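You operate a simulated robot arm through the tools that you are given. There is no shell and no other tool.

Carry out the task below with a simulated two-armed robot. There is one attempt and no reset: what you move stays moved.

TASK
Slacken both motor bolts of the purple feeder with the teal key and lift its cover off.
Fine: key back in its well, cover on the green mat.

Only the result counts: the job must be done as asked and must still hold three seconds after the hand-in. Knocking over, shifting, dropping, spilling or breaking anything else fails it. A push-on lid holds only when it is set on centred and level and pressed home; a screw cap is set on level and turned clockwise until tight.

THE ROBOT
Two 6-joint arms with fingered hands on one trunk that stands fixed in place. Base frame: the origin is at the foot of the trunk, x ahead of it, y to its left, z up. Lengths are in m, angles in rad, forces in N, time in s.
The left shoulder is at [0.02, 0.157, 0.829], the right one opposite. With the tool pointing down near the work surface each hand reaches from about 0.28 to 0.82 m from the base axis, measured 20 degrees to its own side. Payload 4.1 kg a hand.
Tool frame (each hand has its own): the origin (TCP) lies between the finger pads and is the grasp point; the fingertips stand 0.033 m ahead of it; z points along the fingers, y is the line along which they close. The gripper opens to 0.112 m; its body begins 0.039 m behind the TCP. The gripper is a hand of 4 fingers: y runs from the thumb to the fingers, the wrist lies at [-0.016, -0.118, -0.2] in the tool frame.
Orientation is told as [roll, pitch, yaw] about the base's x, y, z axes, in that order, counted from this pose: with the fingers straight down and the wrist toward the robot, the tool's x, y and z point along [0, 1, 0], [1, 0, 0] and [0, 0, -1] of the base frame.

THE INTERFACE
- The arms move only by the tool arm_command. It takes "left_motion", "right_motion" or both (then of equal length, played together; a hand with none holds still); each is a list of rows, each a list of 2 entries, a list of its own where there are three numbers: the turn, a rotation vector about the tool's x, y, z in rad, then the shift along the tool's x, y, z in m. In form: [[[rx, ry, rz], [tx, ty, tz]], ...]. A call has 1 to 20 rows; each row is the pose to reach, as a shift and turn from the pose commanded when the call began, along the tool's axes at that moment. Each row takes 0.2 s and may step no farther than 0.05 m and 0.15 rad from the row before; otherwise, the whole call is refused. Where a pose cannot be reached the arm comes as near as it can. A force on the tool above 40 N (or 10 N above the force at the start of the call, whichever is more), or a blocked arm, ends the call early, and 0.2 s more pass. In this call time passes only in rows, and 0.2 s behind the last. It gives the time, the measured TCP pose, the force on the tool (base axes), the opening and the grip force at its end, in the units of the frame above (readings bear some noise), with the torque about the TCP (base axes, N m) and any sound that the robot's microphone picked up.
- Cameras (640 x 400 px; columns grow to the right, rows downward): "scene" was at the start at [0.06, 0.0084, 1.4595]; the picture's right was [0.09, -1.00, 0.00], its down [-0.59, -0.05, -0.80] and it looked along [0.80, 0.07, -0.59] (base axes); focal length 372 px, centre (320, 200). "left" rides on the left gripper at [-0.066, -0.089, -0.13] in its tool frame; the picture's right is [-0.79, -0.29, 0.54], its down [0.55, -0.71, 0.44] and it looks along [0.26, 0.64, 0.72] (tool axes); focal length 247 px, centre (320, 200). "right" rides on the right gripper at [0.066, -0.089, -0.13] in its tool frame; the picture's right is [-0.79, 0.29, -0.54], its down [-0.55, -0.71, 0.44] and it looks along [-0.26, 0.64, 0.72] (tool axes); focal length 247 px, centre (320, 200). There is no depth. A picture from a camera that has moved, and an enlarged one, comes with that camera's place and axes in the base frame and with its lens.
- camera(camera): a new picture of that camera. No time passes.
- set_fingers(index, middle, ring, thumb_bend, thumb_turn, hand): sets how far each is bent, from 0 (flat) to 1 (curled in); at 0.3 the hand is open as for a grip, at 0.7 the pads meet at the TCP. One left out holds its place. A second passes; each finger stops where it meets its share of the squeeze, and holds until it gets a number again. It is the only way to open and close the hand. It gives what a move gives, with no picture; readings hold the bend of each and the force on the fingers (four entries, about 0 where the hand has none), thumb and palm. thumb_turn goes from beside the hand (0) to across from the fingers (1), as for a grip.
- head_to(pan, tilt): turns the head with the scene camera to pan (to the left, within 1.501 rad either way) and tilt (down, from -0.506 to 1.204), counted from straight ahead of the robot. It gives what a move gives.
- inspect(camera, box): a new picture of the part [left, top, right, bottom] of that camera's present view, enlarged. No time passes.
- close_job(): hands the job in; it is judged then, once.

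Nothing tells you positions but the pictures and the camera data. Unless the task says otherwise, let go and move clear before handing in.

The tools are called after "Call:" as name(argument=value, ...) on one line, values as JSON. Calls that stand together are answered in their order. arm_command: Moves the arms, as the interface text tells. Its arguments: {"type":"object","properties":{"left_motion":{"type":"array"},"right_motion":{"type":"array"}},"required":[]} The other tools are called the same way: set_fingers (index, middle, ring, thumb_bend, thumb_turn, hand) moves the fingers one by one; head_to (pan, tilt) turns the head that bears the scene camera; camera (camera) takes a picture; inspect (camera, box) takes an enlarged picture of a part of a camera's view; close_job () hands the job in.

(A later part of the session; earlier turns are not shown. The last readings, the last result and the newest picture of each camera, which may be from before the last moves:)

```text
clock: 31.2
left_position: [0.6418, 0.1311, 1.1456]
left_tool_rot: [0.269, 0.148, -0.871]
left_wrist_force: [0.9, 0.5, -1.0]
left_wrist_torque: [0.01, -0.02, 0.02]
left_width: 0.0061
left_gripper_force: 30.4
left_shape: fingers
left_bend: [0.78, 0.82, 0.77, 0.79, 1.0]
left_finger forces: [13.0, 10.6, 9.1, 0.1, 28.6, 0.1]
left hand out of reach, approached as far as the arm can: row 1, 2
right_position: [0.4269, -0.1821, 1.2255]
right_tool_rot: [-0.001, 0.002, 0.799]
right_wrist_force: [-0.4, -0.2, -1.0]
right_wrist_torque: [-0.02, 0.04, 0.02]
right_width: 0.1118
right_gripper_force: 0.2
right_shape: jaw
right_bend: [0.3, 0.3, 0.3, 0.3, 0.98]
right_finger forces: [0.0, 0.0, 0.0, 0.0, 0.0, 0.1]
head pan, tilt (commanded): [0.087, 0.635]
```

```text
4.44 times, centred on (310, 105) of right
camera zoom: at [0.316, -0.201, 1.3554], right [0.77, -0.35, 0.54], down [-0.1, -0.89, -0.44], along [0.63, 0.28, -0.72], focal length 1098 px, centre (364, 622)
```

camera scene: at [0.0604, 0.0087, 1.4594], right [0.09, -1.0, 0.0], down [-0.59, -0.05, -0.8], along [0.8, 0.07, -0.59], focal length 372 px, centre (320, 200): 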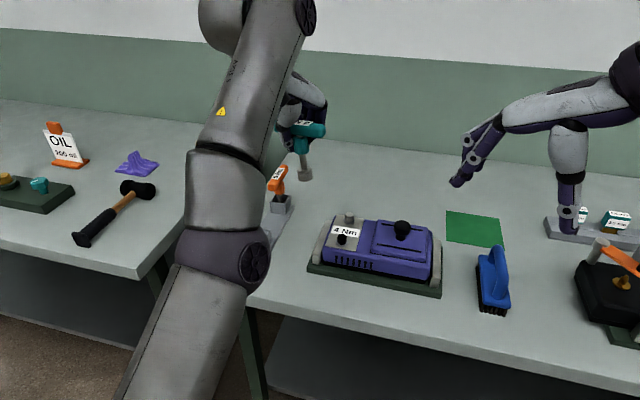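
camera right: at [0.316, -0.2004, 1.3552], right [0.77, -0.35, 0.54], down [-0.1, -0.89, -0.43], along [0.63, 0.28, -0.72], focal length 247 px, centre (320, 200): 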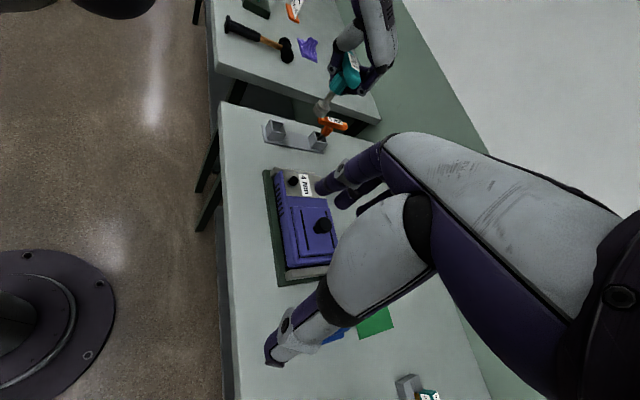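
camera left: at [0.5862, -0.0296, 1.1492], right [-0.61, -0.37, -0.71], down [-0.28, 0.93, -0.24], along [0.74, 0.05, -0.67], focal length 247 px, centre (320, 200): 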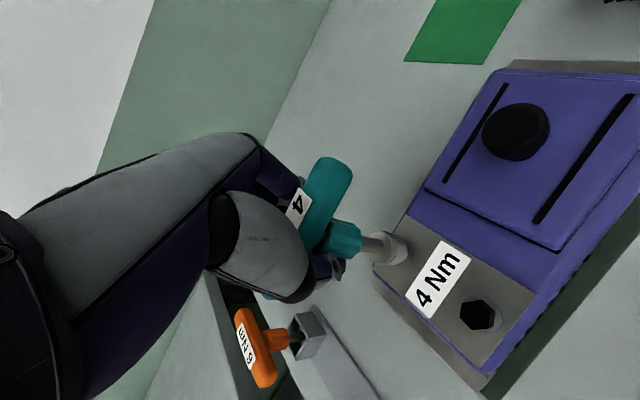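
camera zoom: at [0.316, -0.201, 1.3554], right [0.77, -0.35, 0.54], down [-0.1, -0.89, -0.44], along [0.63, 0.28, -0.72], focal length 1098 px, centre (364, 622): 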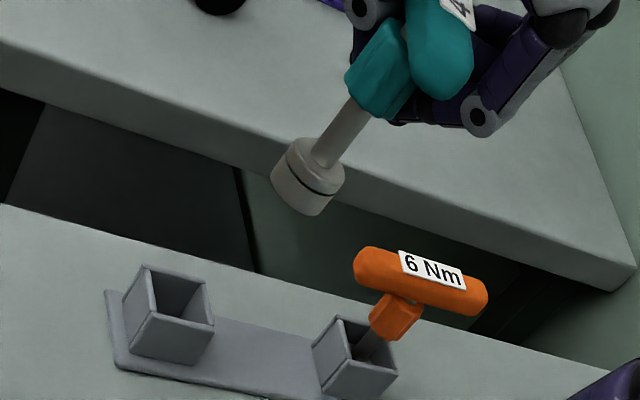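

The key is vertical again. I swing to yaw about -1.35 and bring it over the empty teal well at a modest height.

Call:
arm_command(left_motion=[[[-0.0252, 0.0141, 0.0913], [0.0088, -0.0012, 0.029]], [[-0.0504, 0.0283, 0.1827], [0.0175, -0.0024, 0.0579]], [[-0.0755, 0.0424, 0.274], [0.0263, -0.0036, 0.0869]], [[-0.1007, 0.0566, 0.3654], [0.035, -0.0048, 0.1158]], [[-0.1259, 0.0707, 0.4567], [0.0438, -0.006, 0.1448]]])

Call:
inspect(camera="scene", box=[230, 170, 310, 260])

Call:
inspect(camera="right", box=[240, 80, 330, 150])

Call:
inspect(camera="left", box=[300, 170, 460, 290])

```text
clock: 32.4
left_position: [0.6825, 0.2013, 1.0177]
left_tool_rot: [0.273, 0.146, -1.351]
left_wrist_force: [-0.4, -0.7, -1.1]
left_wrist_torque: [0.03, -0.03, -0.03]
left_width: 0.0059
left_gripper_force: 30.2
left_shape: fingers
left_bend: [0.79, 0.82, 0.77, 0.79, 1.0]
left_finger forces: [13.0, 10.6, 9.0, 0.1, 28.2, 0.1]
left hand out of reach, approached as far as the arm can: row 1, 2, 5
right_position: [0.4259, -0.1829, 1.2251]
right_tool_rot: [-0.001, -0.001, 0.799]
right_wrist_force: [-0.5, -1.6, 0.3]
right_wrist_torque: [0.03, 0.01, 0.0]
right_width: 0.112
right_gripper_force: 0.1
right_shape: jaw
right_bend: [0.3, 0.3, 0.3, 0.3, 0.98]
right_finger forces: [0.1, 0.0, 0.0, 0.1, 0.0, 0.1]
head pan, tilt (commanded): [0.087, 0.635]
```

```text
4.44 times, centred on (270, 215) of scene
camera zoom: at [0.0597, 0.0082, 1.4595], right [0.09, -1.0, 0.0], down [-0.59, -0.05, -0.8], along [0.8, 0.07, -0.59], focal length 1654 px, centre (542, 133)
```

zoom: 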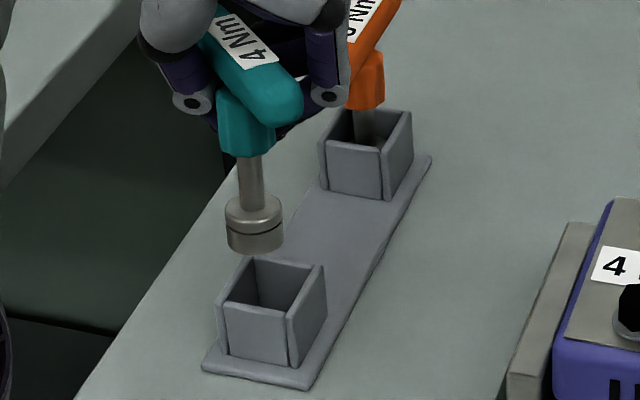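

```text
5.71 times, centred on (285, 115) of right
camera zoom: at [0.3155, -0.2011, 1.3555], right [0.77, -0.35, 0.54], down [-0.1, -0.89, -0.44], along [0.63, 0.28, -0.72], focal length 1411 px, centre (520, 686)
```

zoom: 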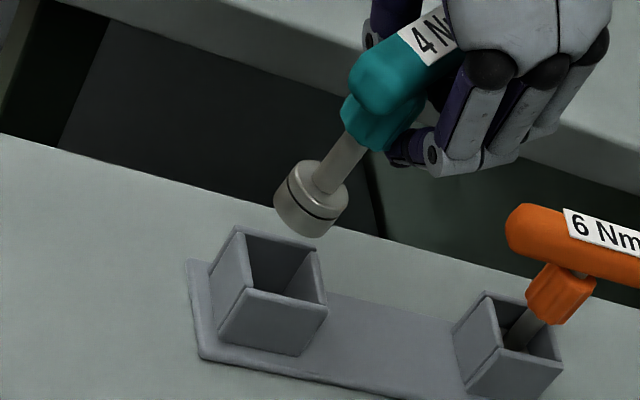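

```text
3.33 times, centred on (380, 230) of left
camera zoom: at [0.5698, 0.2514, 1.1362], right [-0.69, 0.25, -0.68], down [0.47, 0.87, -0.16], along [0.55, -0.44, -0.71], focal length 823 px, centre (120, 100)
```

zoom: 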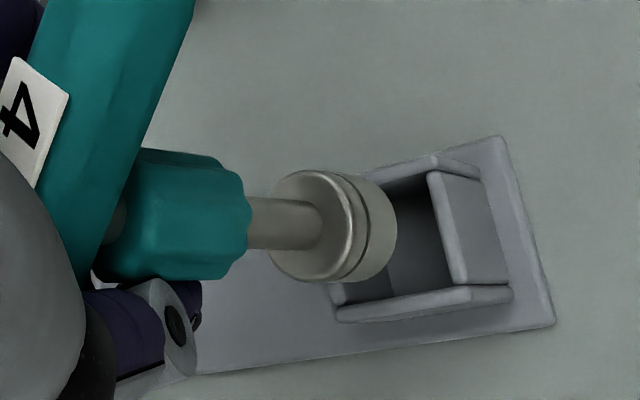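

The socket hangs about (-5.5, +2.8) mm off the well's middle, still above the rim. I shift it over while lowering a little, and check once more before inserting.

Call:
arm_command(left_motion=[[[0, 0, 0], [-0.0002, 0.003, 0.012]], [[0, 0, 0], [-0.0001, 0.0065, 0.018]]])

Call:
inspect(camera="scene", box=[240, 195, 300, 245])

Call:
inspect(camera="right", box=[260, 95, 316, 145])

Call:
inspect(camera="left", box=[340, 190, 460, 280])

```text
clock: 33.0
left_position: [0.6872, 0.2, 0.998]
left_tool_rot: [0.273, 0.146, -1.351]
left_wrist_force: [-1.2, 0.7, -1.4]
left_wrist_torque: [0.04, -0.05, 0.0]
left_width: 0.006
left_gripper_force: 30.8
left_shape: fingers
left_bend: [0.79, 0.82, 0.77, 0.79, 1.0]
left_finger forces: [12.9, 10.6, 9.0, 0.1, 28.1, 0.1]
right_position: [0.4254, -0.1824, 1.2272]
right_tool_rot: [0.0, 0.001, 0.801]
right_wrist_force: [-0.4, 0.3, 0.2]
right_wrist_torque: [0.01, -0.02, -0.05]
right_width: 0.112
right_gripper_force: 0.0
right_shape: jaw
right_bend: [0.3, 0.3, 0.3, 0.3, 0.98]
right_finger forces: [0.1, 0.1, 0.0, 0.0, 0.1, 0.1]
head pan, tilt (commanded): [0.087, 0.635]
```

```text
8.00 times, centred on (270, 220) of scene
camera zoom: at [0.06, 0.0084, 1.4595], right [0.09, -1.0, 0.0], down [-0.59, -0.05, -0.8], along [0.8, 0.07, -0.59], focal length 2977 px, centre (720, 40)
```

zoom: 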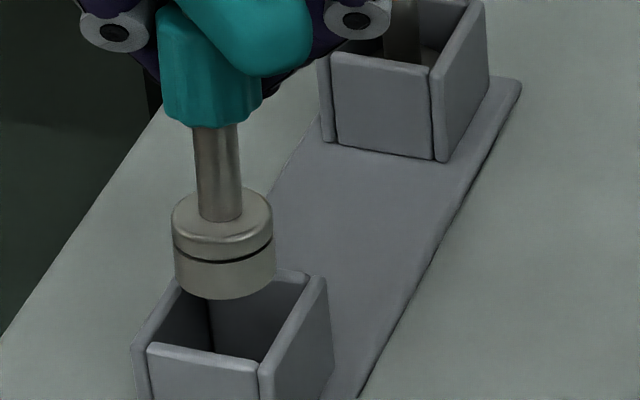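

```text
8.00 times, centred on (288, 120) of right
camera zoom: at [0.3159, -0.2008, 1.3554], right [0.77, -0.35, 0.54], down [-0.1, -0.89, -0.44], along [0.63, 0.28, -0.72], focal length 1976 px, centre (576, 840)
```

zoom: 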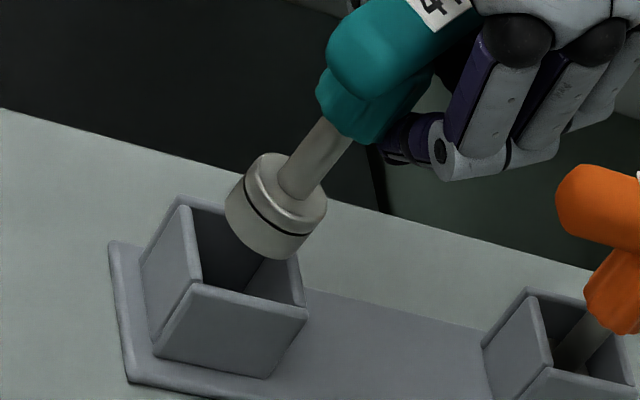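

```text
4.44 times, centred on (400, 235) of left
camera zoom: at [0.5756, 0.2488, 1.1175], right [-0.69, 0.25, -0.68], down [0.47, 0.87, -0.16], along [0.55, -0.44, -0.71], focal length 1098 px, centre (-36, 44)
```

zoom: 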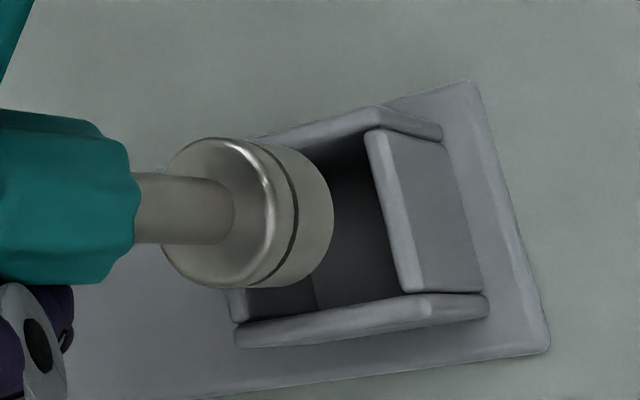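

All three views now agree to within about a millimetre. I lower the key into the well.

Call:
arm_command(left_motion=[[[0, 0, 0], [-0.0032, 0.0017, 0.0114]], [[0, 0, 0], [-0.0064, 0.0035, 0.0229]], [[0, 0, 0], [-0.0091, 0.0049, 0.0324]], [[0, 0, 0], [-0.0107, 0.0058, 0.0381]]])

Call:
inspect(camera="scene", box=[230, 180, 310, 255])

Call:
inspect(camera="right", box=[255, 85, 335, 145])

```text
clock: 34.0
left_position: [0.6872, 0.2005, 0.9583]
left_tool_rot: [0.271, 0.147, -1.35]
left_wrist_force: [-0.2, 0.0, -1.9]
left_wrist_torque: [0.03, -0.03, 0.0]
left_width: 0.0061
left_gripper_force: 29.6
left_shape: fingers
left_bend: [0.79, 0.83, 0.77, 0.79, 1.0]
left_finger forces: [12.8, 10.5, 9.0, 0.1, 27.9, 0.0]
right_position: [0.4251, -0.1826, 1.226]
right_tool_rot: [-0.001, 0.001, 0.8]
right_wrist_force: [-0.3, 0.4, 0.7]
right_wrist_torque: [-0.02, 0.01, 0.01]
right_width: 0.1116
right_gripper_force: 0.0
right_shape: jaw
right_bend: [0.3, 0.3, 0.3, 0.3, 0.98]
right_finger forces: [0.1, 0.0, 0.0, 0.1, 0.0, 0.1]
head pan, tilt (commanded): [0.087, 0.635]
```

```text
5.33 times, centred on (270, 218) of scene
camera zoom: at [0.06, 0.0084, 1.4595], right [0.09, -1.0, 0.0], down [-0.59, -0.05, -0.8], along [0.8, 0.07, -0.59], focal length 1984 px, centre (587, 107)
```

zoom: 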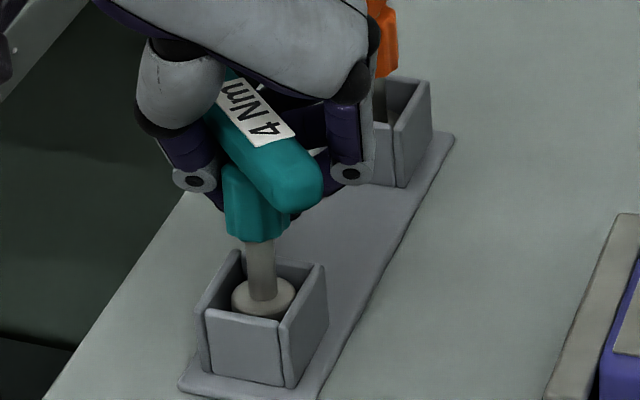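

```text
6.67 times, centred on (295, 115) of right
camera zoom: at [0.3159, -0.2009, 1.3554], right [0.77, -0.35, 0.54], down [-0.1, -0.89, -0.44], along [0.63, 0.28, -0.72], focal length 1646 px, centre (487, 767)
```

zoom: 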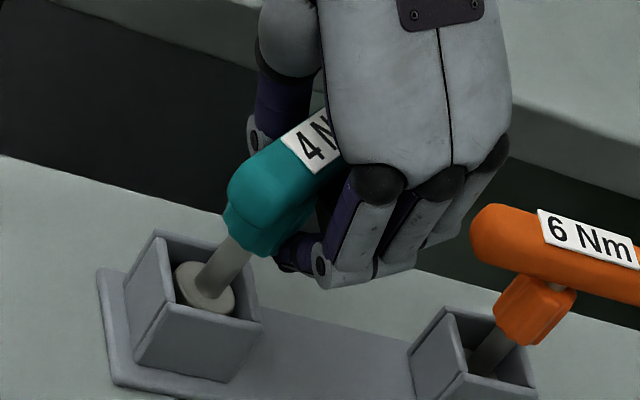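

The socket slid into the well without touching. I lower the last few millimetres to the floor.

Call:
arm_command(left_motion=[[[0, 0, 0], [-0.0007, 0.0004, 0.0024]], [[0, 0, 0], [-0.0013, 0.0007, 0.0048]], [[0, 0, 0], [-0.0019, 0.001, 0.0067]]])

```text
clock: 34.8
left_position: [0.6875, 0.1998, 0.9519]
left_tool_rot: [0.27, 0.148, -1.35]
left_wrist_force: [-0.1, 0.1, -1.0]
left_wrist_torque: [0.02, -0.04, 0.01]
left_width: 0.0054
left_gripper_force: 29.5
left_shape: fingers
left_bend: [0.79, 0.83, 0.77, 0.8, 1.0]
left_finger forces: [12.6, 10.4, 9.0, 0.1, 27.7, 0.0]
right_position: [0.4257, -0.183, 1.2262]
right_tool_rot: [0.0, -0.001, 0.8]
right_wrist_force: [0.8, -0.9, -0.3]
right_wrist_torque: [-0.01, -0.02, 0.06]
right_width: 0.1118
right_gripper_force: 0.0
right_shape: jaw
right_bend: [0.3, 0.3, 0.3, 0.3, 0.98]
right_finger forces: [0.0, 0.1, 0.0, 0.0, 0.0, 0.0]
head pan, tilt (commanded): [0.087, 0.635]
```

Call:
arm_command(left_motion=[[[0, 0, 0], [-0.0005, 0.0003, 0.0019]], [[0, 0, 0], [-0.0011, 0.0006, 0.0038]]])

Call:
inspect(camera="scene", box=[230, 180, 310, 255])

Call:
inspect(camera="right", box=[255, 85, 335, 145])

Call:
camera(camera="left")

```text
clock: 35.4
left_position: [0.6856, 0.2006, 0.9464]
left_tool_rot: [0.272, 0.147, -1.352]
left_wrist_force: [0.0, 0.1, -1.7]
left_wrist_torque: [0.04, -0.01, -0.02]
left_width: 0.0056
left_gripper_force: 29.8
left_shape: fingers
left_bend: [0.79, 0.83, 0.77, 0.8, 1.0]
left_finger forces: [12.9, 10.2, 8.8, 0.0, 27.8, 0.0]
right_position: [0.4256, -0.1825, 1.2269]
right_tool_rot: [0.001, -0.002, 0.801]
right_wrist_force: [0.6, 0.4, 0.3]
right_wrist_torque: [0.05, -0.02, 0.03]
right_width: 0.1118
right_gripper_force: 0.0
right_shape: jaw
right_bend: [0.3, 0.3, 0.3, 0.3, 0.98]
right_finger forces: [0.0, 0.1, 0.0, 0.0, 0.0, 0.0]
head pan, tilt (commanded): [0.087, 0.635]
```

```text
5.33 times, centred on (270, 218) of scene
camera zoom: at [0.0601, 0.0084, 1.4595], right [0.09, -1.0, 0.0], down [-0.59, -0.05, -0.8], along [0.8, 0.07, -0.59], focal length 1984 px, centre (587, 107)
```

zoom: 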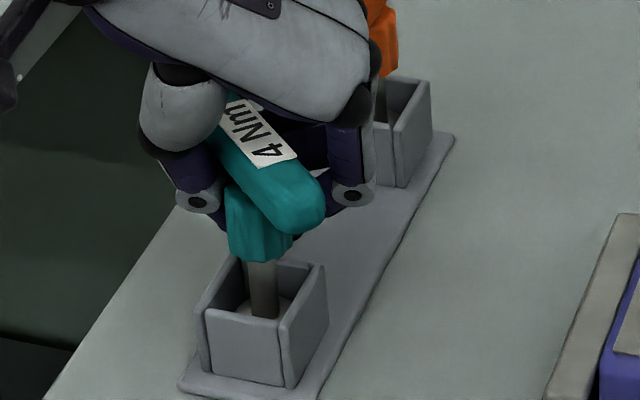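

```text
6.67 times, centred on (295, 115) of right
camera zoom: at [0.3159, -0.2009, 1.3554], right [0.77, -0.35, 0.54], down [-0.1, -0.89, -0.44], along [0.63, 0.28, -0.72], focal length 1646 px, centre (487, 767)
```

zoom: 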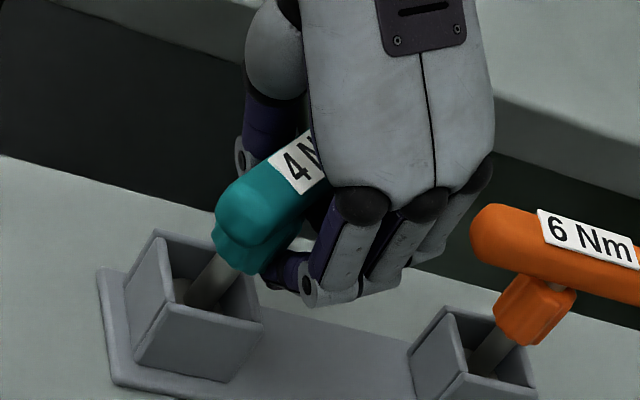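

```text
taken
camera left: at [0.5752, 0.2489, 1.0667], right [-0.69, 0.24, -0.68], down [0.47, 0.87, -0.17], along [0.55, -0.43, -0.71], focal length 247 px, centre (320, 200)
```

left: 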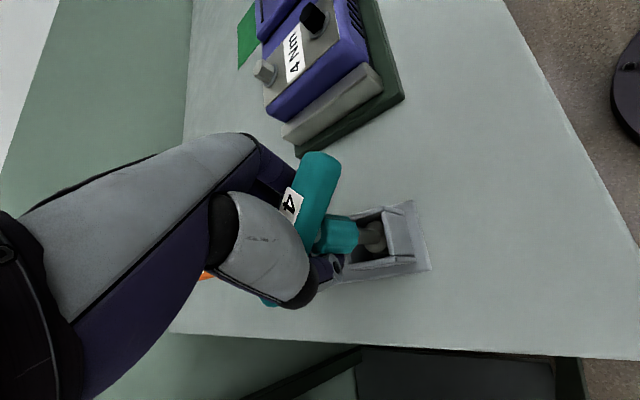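

Call:
arm_command(left_motion=[[[0, 0, 0], [-0.0005, 0.0003, 0.0019]], [[0, 0, 0], [-0.0009, 0.0005, 0.0033]]])

```text
clock: 36.0
left_position: [0.687, 0.1998, 0.9456]
left_tool_rot: [0.273, 0.147, -1.35]
left_wrist_force: [0.0, 0.3, 10.6]
left_wrist_torque: [0.07, -0.02, -0.02]
left_width: 0.0049
left_gripper_force: 28.9
left_shape: fingers
left_bend: [0.79, 0.83, 0.77, 0.8, 1.0]
left_finger forces: [13.4, 9.2, 7.9, 0.0, 27.5, 0.1]
right_position: [0.4258, -0.1829, 1.2256]
right_tool_rot: [0.001, 0.0, 0.8]
right_wrist_force: [-0.6, 0.0, 0.3]
right_wrist_torque: [0.01, 0.0, 0.01]
right_width: 0.1119
right_gripper_force: 0.1
right_shape: jaw
right_bend: [0.3, 0.3, 0.3, 0.3, 0.98]
right_finger forces: [0.1, 0.0, 0.0, 0.0, 0.0, 0.0]
head pan, tilt (commanded): [0.087, 0.635]
```

The key stands on the well's floor. I open the hand to release it.

Call:
set_fingers(hand="left", index=0.4, middle=0.4, ring=0.4, thumb_bend=0.35)

Call:
inspect(camera="scene", box=[230, 180, 310, 255])

Call:
inspect(camera="right", box=[255, 85, 335, 145])

Call:
camera(camera="left")

```text
clock: 37.0
left_position: [0.6874, 0.1997, 0.9446]
left_tool_rot: [0.27, 0.146, -1.351]
left_wrist_force: [-0.4, 0.1, -0.8]
left_wrist_torque: [-0.04, -0.02, -0.02]
left_width: 0.0916
left_gripper_force: 0.0
left_shape: fingers
left_bend: [0.4, 0.4, 0.4, 0.35, 0.98]
left_finger forces: [0.1, 0.1, 0.0, 0.0, 0.1, 0.1]
right_position: [0.4257, -0.1829, 1.2259]
right_tool_rot: [0.0, 0.001, 0.799]
right_wrist_force: [-0.3, 0.0, 0.8]
right_wrist_torque: [0.01, -0.02, 0.03]
right_width: 0.1121
right_gripper_force: 0.2
right_shape: jaw
right_bend: [0.3, 0.3, 0.3, 0.3, 0.98]
right_finger forces: [0.0, 0.0, 0.1, 0.0, 0.1, 0.0]
head pan, tilt (commanded): [0.087, 0.635]
```

```text
5.33 times, centred on (270, 218) of scene
camera zoom: at [0.06, 0.0084, 1.4595], right [0.09, -1.0, 0.0], down [-0.59, -0.05, -0.8], along [0.8, 0.07, -0.59], focal length 1984 px, centre (587, 107)
```

zoom: 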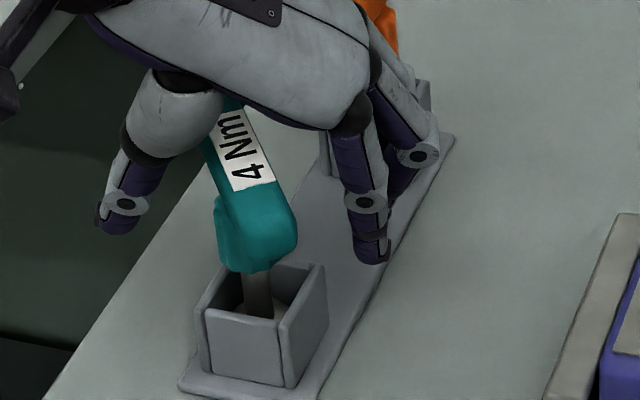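

```text
6.67 times, centred on (295, 115) of right
camera zoom: at [0.3159, -0.2009, 1.3554], right [0.77, -0.35, 0.54], down [-0.1, -0.89, -0.44], along [0.63, 0.28, -0.72], focal length 1646 px, centre (487, 767)
```

zoom: 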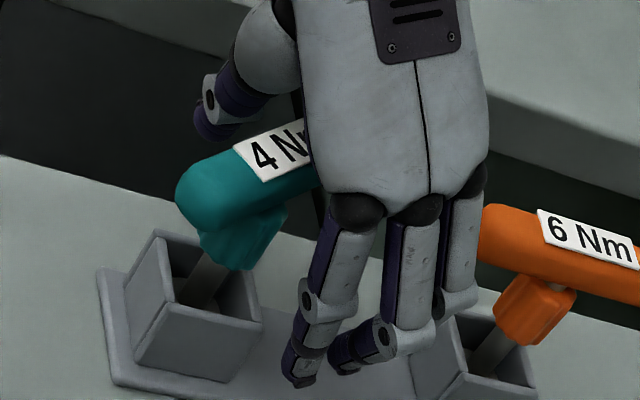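

```text
taken
camera left: at [0.5752, 0.249, 1.0633], right [-0.69, 0.25, -0.68], down [0.47, 0.87, -0.17], along [0.55, -0.43, -0.71], focal length 247 px, centre (320, 200)
```

left: 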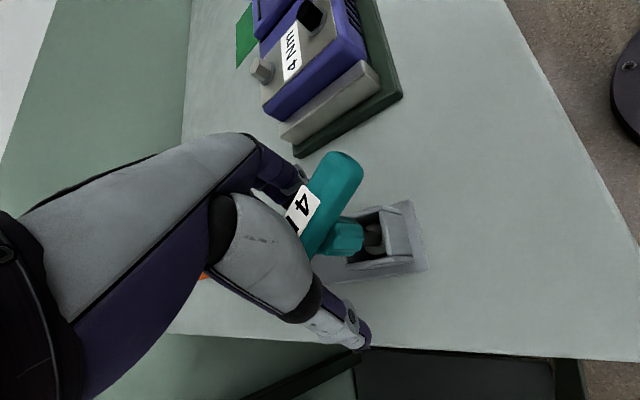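

The key stands free in its well. I withdraw the hand straight up and then back for a clear look.

Call:
arm_command(left_motion=[[[0, 0, 0], [0.0053, -0.0029, -0.0191]], [[0, 0, 0], [0.0107, -0.0058, -0.0381]], [[0, 0, 0], [0.0141, -0.0091, -0.0577]], [[0, 0, 0], [0.0105, -0.0131, -0.0738]], [[0, 0, 0], [-0.0017, -0.0211, -0.1023]], [[0, 0, 0], [-0.0249, -0.0304, -0.1283]]])

Call:
inspect(camera="scene", box=[225, 165, 305, 260])

Call:
inspect(camera="right", box=[250, 85, 340, 145])

Call:
camera(camera="left")

```text
clock: 38.4
left_position: [0.6269, 0.1986, 1.0637]
left_tool_rot: [0.27, 0.146, -1.35]
left_wrist_force: [0.6, 0.1, 0.3]
left_wrist_torque: [0.03, 0.04, -0.01]
left_width: 0.0918
left_gripper_force: 0.0
left_shape: fingers
left_bend: [0.4, 0.4, 0.4, 0.35, 0.98]
left_finger forces: [0.0, 0.0, 0.1, 0.0, 0.0, 0.0]
right_position: [0.4253, -0.1836, 1.2255]
right_tool_rot: [0.0, 0.0, 0.8]
right_wrist_force: [0.8, -1.1, -0.7]
right_wrist_torque: [-0.03, 0.03, 0.03]
right_width: 0.1117
right_gripper_force: 0.0
right_shape: jaw
right_bend: [0.3, 0.3, 0.3, 0.3, 0.98]
right_finger forces: [0.0, 0.0, 0.1, 0.0, 0.1, 0.0]
head pan, tilt (commanded): [0.087, 0.635]
```

```text
4.21 times, centred on (265, 212) of scene
camera zoom: at [0.0606, 0.0083, 1.4594], right [0.09, -1.0, 0.0], down [-0.59, -0.05, -0.8], along [0.8, 0.07, -0.59], focal length 1567 px, centre (552, 147)
```

zoom: 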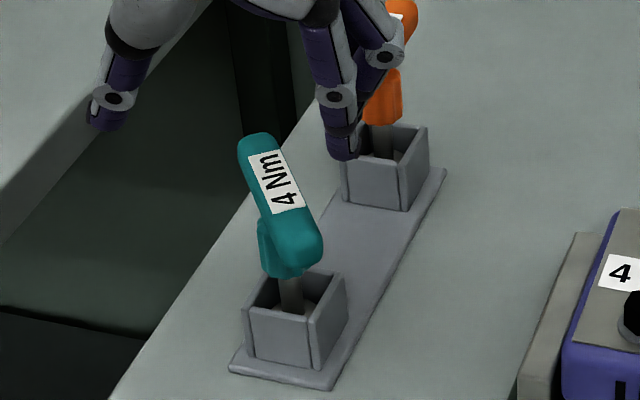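

```text
6.67 times, centred on (295, 115) of right
camera zoom: at [0.3164, -0.2009, 1.3553], right [0.77, -0.35, 0.54], down [-0.1, -0.89, -0.44], along [0.63, 0.28, -0.72], focal length 1646 px, centre (487, 767)
```

zoom: 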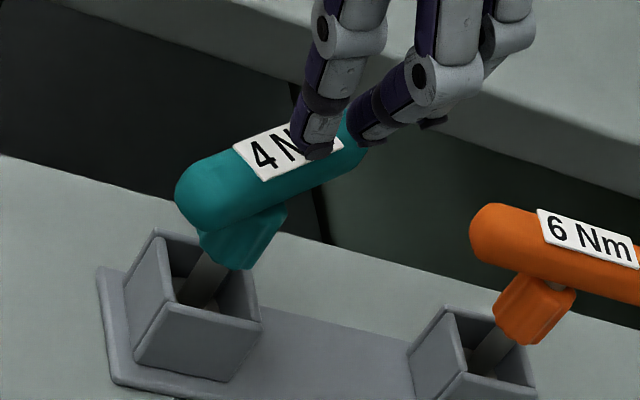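

```text
taken
camera left: at [0.515, 0.2485, 1.1838], right [-0.69, 0.25, -0.68], down [0.47, 0.87, -0.17], along [0.55, -0.43, -0.71], focal length 247 px, centre (320, 200)
```

left: 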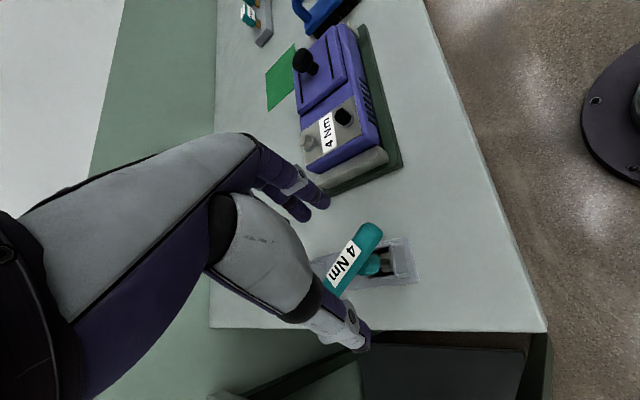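

The key stands upright in its well with its bar now at yaw about 0.46. I turn the hand square to the bar (yaw -1.11, nearly upright) and hover over it for a deeper, more central grasp.

Call:
arm_command(left_motion=[[[-0.0629, -0.0424, -0.0959], [0.0091, 0.0047, 0.0136]], [[-0.1259, -0.0849, -0.1918], [0.0181, 0.0094, 0.0272]], [[-0.1888, -0.1273, -0.2877], [0.0272, 0.0141, 0.0408]]])

Call:
inspect(camera="left", box=[270, 170, 450, 300])

Call:
inspect(camera="scene", box=[225, 165, 305, 260])

Call:
inspect(camera="right", box=[250, 75, 340, 145])

```text
clock: 39.2
left_position: [0.6666, 0.1982, 1.0304]
left_tool_rot: [0.148, -0.098, -1.109]
left_wrist_force: [-0.5, 0.0, 0.3]
left_wrist_torque: [0.01, -0.01, 0.03]
left_width: 0.092
left_gripper_force: 0.1
left_shape: fingers
left_bend: [0.4, 0.4, 0.4, 0.35, 0.98]
left_finger forces: [0.1, 0.0, 0.1, 0.1, 0.0, 0.0]
right_position: [0.4245, -0.1824, 1.2259]
right_tool_rot: [0.001, -0.001, 0.8]
right_wrist_force: [-0.6, -0.9, 0.3]
right_wrist_torque: [0.0, -0.03, -0.03]
right_width: 0.1118
right_gripper_force: 0.2
right_shape: jaw
right_bend: [0.3, 0.3, 0.3, 0.3, 0.98]
right_finger forces: [0.0, 0.0, 0.0, 0.0, 0.0, 0.1]
head pan, tilt (commanded): [0.087, 0.635]
```

```text
3.08 times, centred on (360, 235) of left
camera zoom: at [0.5456, 0.2502, 1.1397], right [-0.73, -0.12, -0.67], down [0.25, 0.87, -0.42], along [0.64, -0.47, -0.61], focal length 760 px, centre (197, 92)
```

zoom: 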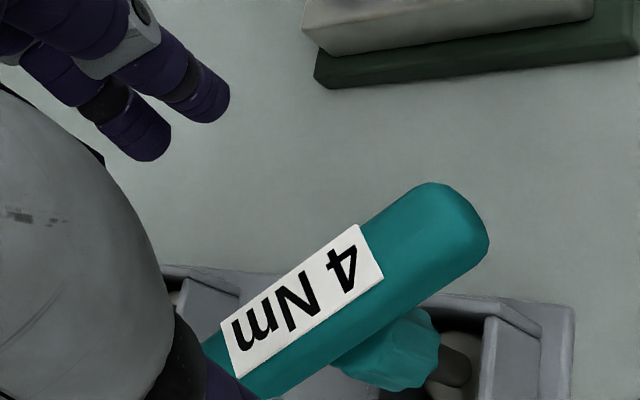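

```text
4.21 times, centred on (265, 212) of scene
camera zoom: at [0.0598, 0.0082, 1.4595], right [0.09, -1.0, 0.0], down [-0.59, -0.05, -0.8], along [0.8, 0.07, -0.59], focal length 1567 px, centre (552, 147)
```

zoom: 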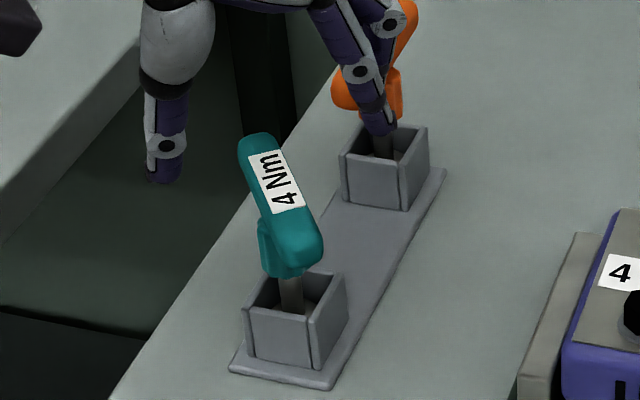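

```text
5.71 times, centred on (295, 110) of right
camera zoom: at [0.3157, -0.201, 1.3555], right [0.77, -0.35, 0.54], down [-0.1, -0.89, -0.44], along [0.63, 0.28, -0.72], focal length 1411 px, centre (463, 714)
```

zoom: 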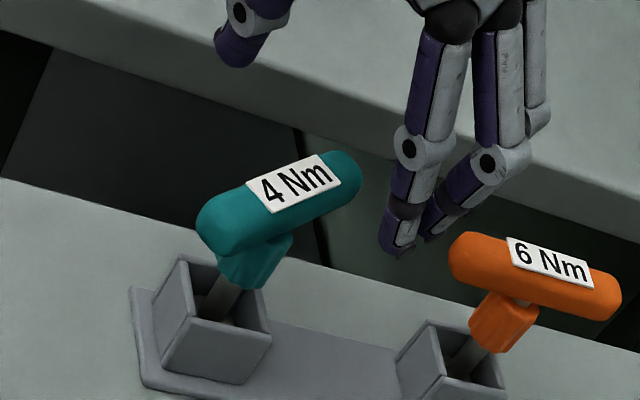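

I have a consistent fix on the bar: top centre (0.667, 0.201, 0.978), yaw 0.46. I lower the open hand deep over it.

Call:
arm_command(left_motion=[[[0, 0, 0], [0.0079, 0.0001, 0.0012]], [[0, 0, 0], [0.0035, -0.0028, 0.0307]], [[0, 0, 0], [-0.0009, -0.0058, 0.0602]], [[0, 0, 0], [-0.0039, -0.0077, 0.0799]]])

Call:
inspect(camera="right", box=[250, 75, 340, 145])

Call:
inspect(camera="scene", box=[225, 175, 305, 260])

Call:
inspect(camera="left", box=[270, 150, 450, 280])

```text
clock: 40.2
left_position: [0.6716, 0.2018, 0.9509]
left_tool_rot: [0.148, -0.099, -1.108]
left_wrist_force: [-0.6, -0.1, -0.2]
left_wrist_torque: [0.03, 0.0, 0.02]
left_width: 0.0921
left_gripper_force: 0.0
left_shape: fingers
left_bend: [0.4, 0.4, 0.4, 0.35, 0.98]
left_finger forces: [0.0, 0.0, 0.1, 0.0, 0.1, 0.0]
right_position: [0.4245, -0.1827, 1.2255]
right_tool_rot: [-0.001, 0.0, 0.801]
right_wrist_force: [0.1, -0.2, 0.3]
right_wrist_torque: [0.0, 0.01, -0.02]
right_width: 0.1118
right_gripper_force: 0.1
right_shape: jaw
right_bend: [0.3, 0.3, 0.3, 0.3, 0.98]
right_finger forces: [0.0, 0.0, 0.1, 0.1, 0.1, 0.1]
head pan, tilt (commanded): [0.087, 0.635]
```

```text
5.71 times, centred on (295, 110) of right
camera zoom: at [0.3158, -0.2009, 1.3555], right [0.77, -0.35, 0.54], down [-0.1, -0.89, -0.44], along [0.63, 0.28, -0.72], focal length 1411 px, centre (463, 714)
```

zoom: 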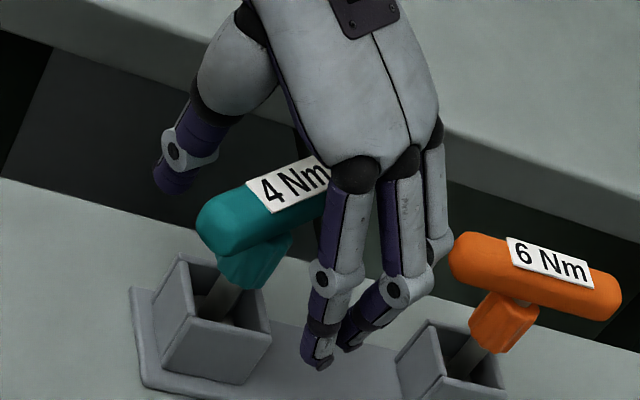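

```text
4.71 times, centred on (265, 218) of scene
camera zoom: at [0.0599, 0.0083, 1.4595], right [0.09, -1.0, 0.0], down [-0.59, -0.05, -0.8], along [0.8, 0.07, -0.59], focal length 1751 px, centre (579, 118)
```

zoom: 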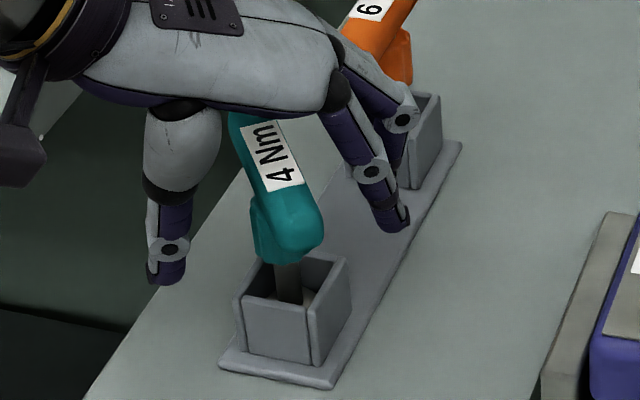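

```text
3.08 times, centred on (360, 215) of left
camera zoom: at [0.5519, 0.2542, 1.0598], right [-0.73, -0.12, -0.67], down [0.25, 0.87, -0.42], along [0.64, -0.47, -0.61], focal length 760 px, centre (197, 154)
```

zoom: 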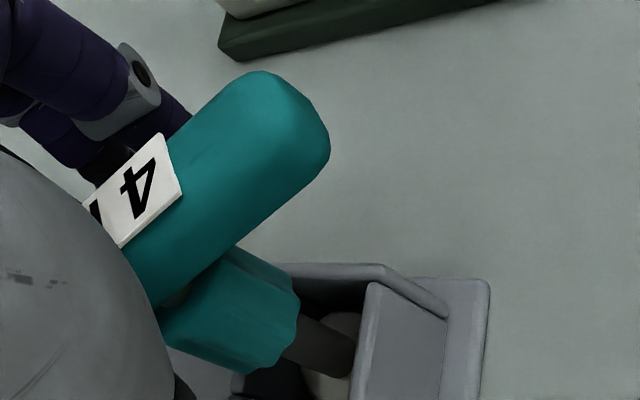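

Good: the bar is between thumb and fingers. I go down the last centimetre so the bar sits up in the palm.

Call:
arm_command(left_motion=[[[0, 0, 0], [-0.0007, -0.0005, 0.0049]], [[0, 0, 0], [-0.0014, -0.001, 0.0095]]])

```text
clock: 40.8
left_position: [0.6727, 0.2009, 0.9404]
left_tool_rot: [0.147, -0.101, -1.109]
left_wrist_force: [0.6, 1.1, 0.3]
left_wrist_torque: [-0.02, 0.0, 0.01]
left_width: 0.0921
left_gripper_force: 0.1
left_shape: fingers
left_bend: [0.4, 0.4, 0.4, 0.35, 0.98]
left_finger forces: [0.1, 0.1, 0.1, 0.0, 0.1, 0.0]
right_position: [0.4261, -0.183, 1.2261]
right_tool_rot: [0.0, -0.001, 0.8]
right_wrist_force: [-1.2, -0.2, -0.6]
right_wrist_torque: [-0.03, -0.01, -0.02]
right_width: 0.1122
right_gripper_force: 0.0
right_shape: jaw
right_bend: [0.3, 0.3, 0.3, 0.3, 0.98]
right_finger forces: [0.0, 0.1, 0.0, 0.0, 0.0, 0.0]
head pan, tilt (commanded): [0.087, 0.635]
```

Call:
set_fingers(hand="left", index=0.9, middle=0.5, ring=0.5, thumb_bend=0.9)

Call:
inspect(camera="right", box=[250, 75, 340, 145])

Call:
inspect(camera="scene", box=[225, 175, 305, 260])

Call:
inspect(camera="left", box=[270, 150, 450, 280])

```text
clock: 41.8
left_position: [0.672, 0.2018, 0.9415]
left_tool_rot: [0.149, -0.099, -1.11]
left_wrist_force: [-0.3, -0.1, -2.3]
left_wrist_torque: [0.0, 0.05, -0.01]
left_width: 0.0126
left_gripper_force: 22.6
left_shape: fingers
left_bend: [0.71, 0.5, 0.5, 0.72, 1.0]
left_finger forces: [18.7, 0.0, 0.0, 0.0, 26.2, 0.0]
right_position: [0.4251, -0.1832, 1.2255]
right_tool_rot: [0.0, -0.001, 0.801]
right_wrist_force: [0.2, -0.8, -0.4]
right_wrist_torque: [-0.03, -0.02, 0.03]
right_width: 0.1117
right_gripper_force: 0.1
right_shape: jaw
right_bend: [0.3, 0.3, 0.3, 0.3, 0.98]
right_finger forces: [0.0, 0.0, 0.0, 0.1, 0.1, 0.1]
head pan, tilt (commanded): [0.087, 0.635]
```

```text
5.71 times, centred on (295, 110) of right
camera zoom: at [0.316, -0.2008, 1.3554], right [0.77, -0.35, 0.54], down [-0.1, -0.89, -0.44], along [0.63, 0.28, -0.72], focal length 1411 px, centre (463, 714)
```

zoom: 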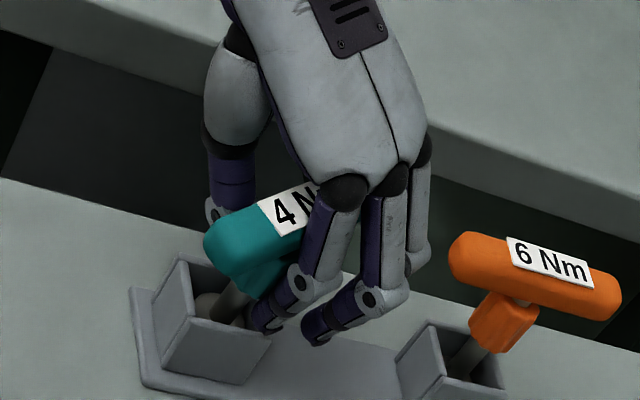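

```text
4.71 times, centred on (265, 218) of scene
camera zoom: at [0.0601, 0.0084, 1.4595], right [0.09, -1.0, 0.0], down [-0.59, -0.05, -0.8], along [0.8, 0.07, -0.59], focal length 1751 px, centre (579, 118)
```

zoom: 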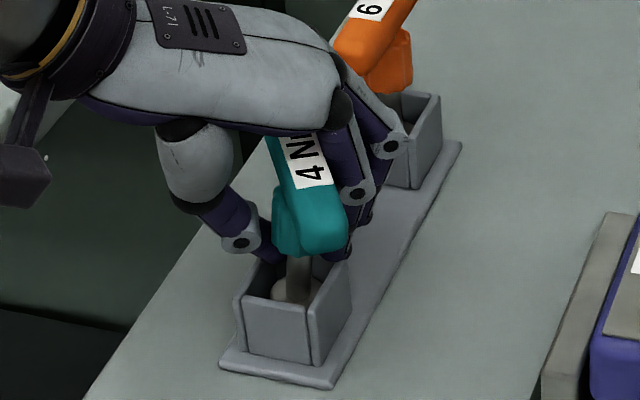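

```text
3.08 times, centred on (360, 215) of left
camera zoom: at [0.5521, 0.2542, 1.0501], right [-0.73, -0.12, -0.67], down [0.25, 0.87, -0.42], along [0.64, -0.47, -0.61], focal length 760 px, centre (197, 154)
```

zoom: 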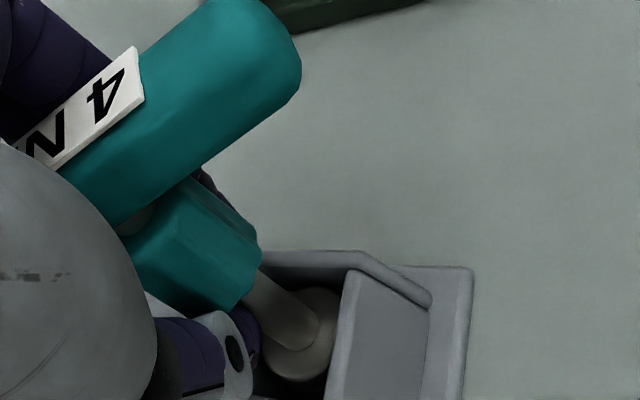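

That deep pinch tilted the key, because thumb and index bear at different heights. I open again, raise the hand so the pads meet the bar itself, and level the hand before re-gripping.

Call:
set_fingers(hand="left", index=0.4, middle=0.4, ring=0.4, thumb_bend=0.35)

Call:
inspect(camera="scene", box=[225, 175, 305, 260])

Call:
inspect(camera="left", box=[270, 150, 450, 280])

```text
clock: 42.8
left_position: [0.6729, 0.2028, 0.941]
left_tool_rot: [0.146, -0.099, -1.108]
left_wrist_force: [0.3, -0.4, -0.3]
left_wrist_torque: [0.0, 0.0, 0.01]
left_width: 0.092
left_gripper_force: 0.1
left_shape: fingers
left_bend: [0.4, 0.4, 0.4, 0.35, 0.98]
left_finger forces: [0.0, 0.1, 0.1, 0.1, 0.0, 0.0]
right_position: [0.4254, -0.1827, 1.2261]
right_tool_rot: [0.0, 0.0, 0.8]
right_wrist_force: [0.1, 0.3, -0.3]
right_wrist_torque: [0.02, 0.01, 0.01]
right_width: 0.1119
right_gripper_force: 0.0
right_shape: jaw
right_bend: [0.3, 0.3, 0.3, 0.3, 0.98]
right_finger forces: [0.0, 0.2, 0.0, 0.0, 0.1, 0.0]
head pan, tilt (commanded): [0.087, 0.635]
```

```text
4.71 times, centred on (265, 218) of scene
camera zoom: at [0.06, 0.0084, 1.4595], right [0.09, -1.0, 0.0], down [-0.59, -0.05, -0.8], along [0.8, 0.07, -0.59], focal length 1751 px, centre (579, 118)
```

zoom: 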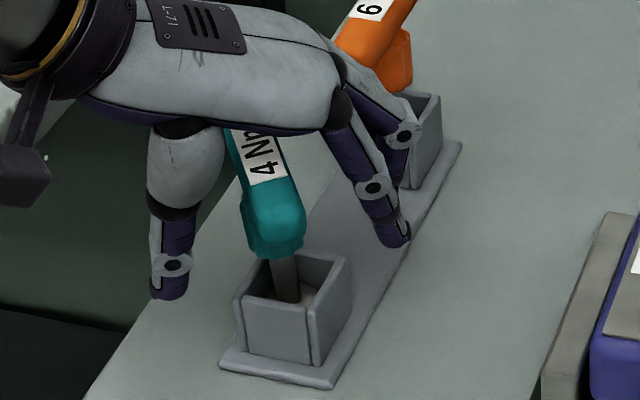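

```text
3.08 times, centred on (360, 215) of left
camera zoom: at [0.5521, 0.2542, 1.0502], right [-0.73, -0.12, -0.67], down [0.25, 0.87, -0.42], along [0.64, -0.47, -0.61], focal length 760 px, centre (197, 154)
```

zoom: 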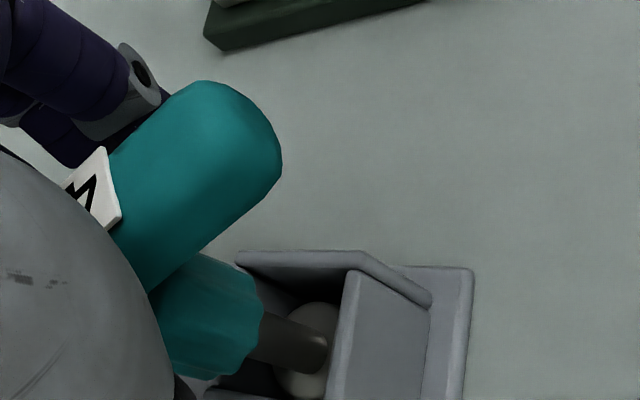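

The key leans a little in its well toward +y. I raise the hand to bar height, level it, and centre it over the bar.

Call:
arm_command(left_motion=[[[0.0495, 0, 0.0075], [0.0015, -0.0022, -0.01]], [[0.0989, 0, 0.0149], [0.0026, -0.0044, -0.0189]]])

Call:
inspect(camera="scene", box=[225, 175, 305, 260])

Call:
inspect(camera="left", box=[270, 150, 450, 280])

Call:
inspect(camera="right", box=[250, 75, 340, 145])

```text
clock: 43.4
left_position: [0.6686, 0.2076, 0.9583]
left_tool_rot: [0.148, 0.001, -1.108]
left_wrist_force: [-0.2, 0.2, -0.7]
left_wrist_torque: [-0.01, 0.0, 0.03]
left_width: 0.0917
left_gripper_force: 0.1
left_shape: fingers
left_bend: [0.4, 0.4, 0.4, 0.35, 0.98]
left_finger forces: [0.0, 0.0, 0.1, 0.0, 0.1, 0.0]
right_position: [0.4249, -0.1831, 1.2246]
right_tool_rot: [0.002, 0.0, 0.799]
right_wrist_force: [0.0, -1.0, 0.4]
right_wrist_torque: [0.0, 0.01, -0.02]
right_width: 0.1121
right_gripper_force: 0.0
right_shape: jaw
right_bend: [0.3, 0.3, 0.3, 0.3, 0.98]
right_finger forces: [0.0, 0.0, 0.1, 0.0, 0.0, 0.0]
head pan, tilt (commanded): [0.087, 0.635]
```

```text
4.71 times, centred on (265, 218) of scene
camera zoom: at [0.0601, 0.0085, 1.4595], right [0.09, -1.0, 0.0], down [-0.59, -0.05, -0.8], along [0.8, 0.07, -0.59], focal length 1751 px, centre (579, 118)
```

zoom: 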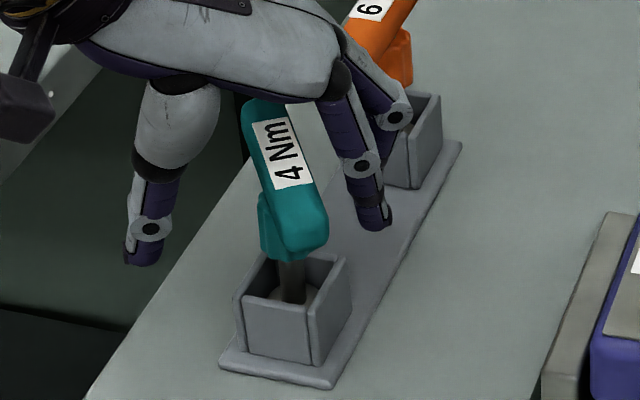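

```text
3.08 times, centred on (360, 215) of left
camera zoom: at [0.5544, 0.2492, 1.0782], right [-0.76, -0.06, -0.65], down [0.23, 0.91, -0.35], along [0.61, -0.41, -0.68], focal length 760 px, centre (197, 154)
```

zoom: 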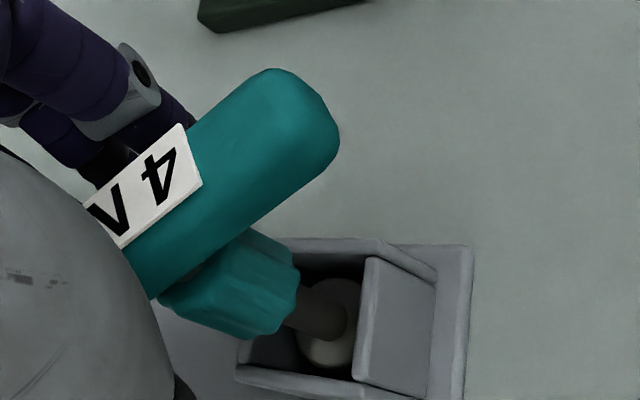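

```text
5.71 times, centred on (295, 110) of right
camera zoom: at [0.3159, -0.2008, 1.3554], right [0.77, -0.35, 0.54], down [-0.1, -0.89, -0.44], along [0.63, 0.28, -0.72], focal length 1411 px, centre (463, 714)
```

zoom: 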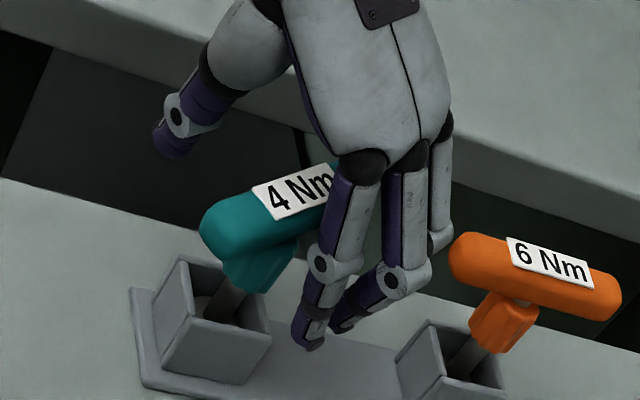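

Call:
arm_command(left_motion=[[[0, 0, 0], [0.0005, 0.0103, -0.0009]]])

Call:
set_fingers(hand="left", index=0.8, middle=0.5, ring=0.5, thumb_bend=0.8)

Call:
inspect(camera="scene", box=[225, 175, 305, 260])

Call:
inspect(camera="left", box=[270, 150, 450, 280])

Call:
inspect(camera="right", box=[250, 75, 340, 145])

```text
clock: 43.8
left_position: [0.6755, 0.1979, 0.96]
left_tool_rot: [0.148, 0.0, -1.107]
left_wrist_force: [-0.7, -0.4, -0.4]
left_wrist_torque: [-0.05, 0.0, -0.01]
left_width: 0.0919
left_gripper_force: 0.1
left_shape: fingers
left_bend: [0.4, 0.4, 0.4, 0.35, 0.98]
left_finger forces: [0.0, 0.1, 0.0, 0.0, 0.1, 0.0]
right_position: [0.426, -0.1834, 1.226]
right_tool_rot: [-0.001, 0.0, 0.799]
right_wrist_force: [0.8, -0.4, -0.5]
right_wrist_torque: [-0.04, 0.01, 0.0]
right_width: 0.112
right_gripper_force: 0.2
right_shape: jaw
right_bend: [0.3, 0.3, 0.3, 0.3, 0.98]
right_finger forces: [0.0, 0.0, 0.0, 0.1, 0.1, 0.0]
head pan, tilt (commanded): [0.087, 0.635]
```

```text
clock: 44.8
left_position: [0.675, 0.199, 0.9609]
left_tool_rot: [0.148, 0.002, -1.11]
left_wrist_force: [0.2, 0.3, -0.1]
left_wrist_torque: [-0.03, 0.04, 0.04]
left_width: 0.0201
left_gripper_force: 14.6
left_shape: fingers
left_bend: [0.55, 0.5, 0.5, 0.71, 1.0]
left_finger forces: [13.8, 0.0, 0.0, 0.0, 13.7, 0.1]
right_position: [0.4248, -0.1832, 1.2251]
right_tool_rot: [0.001, 0.0, 0.799]
right_wrist_force: [0.0, 0.7, 0.1]
right_wrist_torque: [-0.04, 0.02, 0.0]
right_width: 0.1118
right_gripper_force: 0.0
right_shape: jaw
right_bend: [0.3, 0.3, 0.3, 0.3, 0.98]
right_finger forces: [0.1, 0.0, 0.0, 0.0, 0.1, 0.0]
head pan, tilt (commanded): [0.087, 0.635]
```

```text
4.71 times, centred on (265, 218) of scene
camera zoom: at [0.06, 0.0084, 1.4595], right [0.09, -1.0, 0.0], down [-0.59, -0.05, -0.8], along [0.8, 0.07, -0.59], focal length 1751 px, centre (579, 118)
```

zoom: 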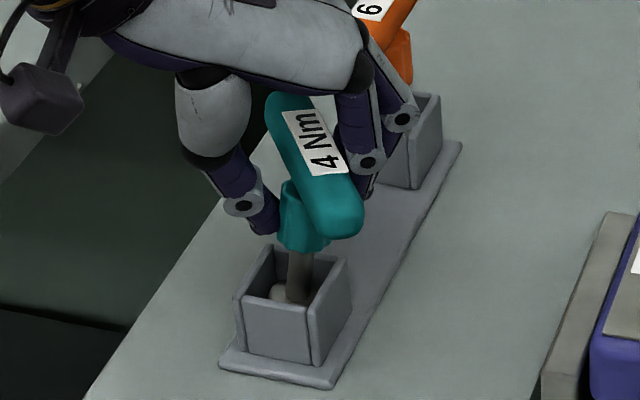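

```text
3.08 times, centred on (360, 215) of left
camera zoom: at [0.5595, 0.24, 1.079], right [-0.76, -0.06, -0.65], down [0.23, 0.91, -0.35], along [0.61, -0.41, -0.68], focal length 760 px, centre (197, 154)
```

zoom: 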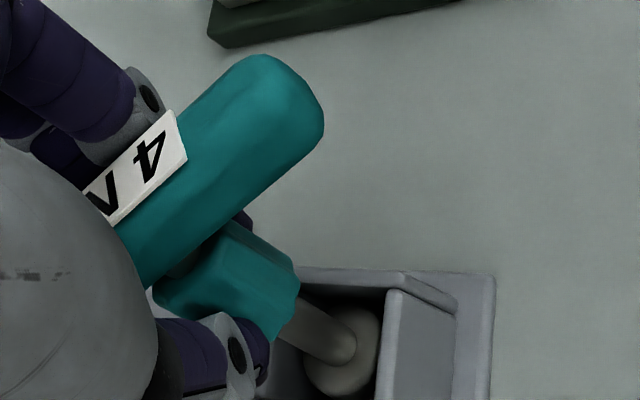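

```text
5.71 times, centred on (295, 110) of right
camera zoom: at [0.3159, -0.2009, 1.3554], right [0.77, -0.35, 0.54], down [-0.1, -0.89, -0.44], along [0.63, 0.28, -0.72], focal length 1411 px, centre (463, 714)
```

zoom: 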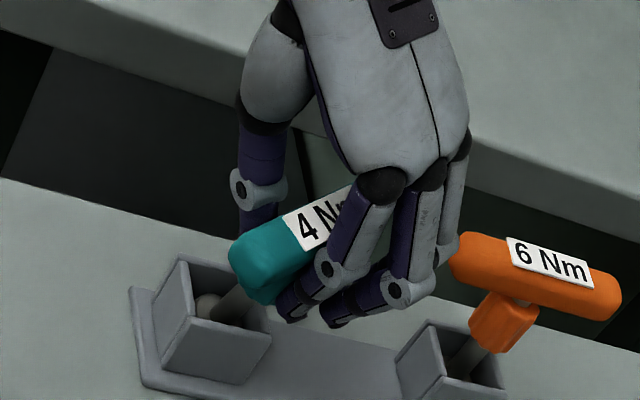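

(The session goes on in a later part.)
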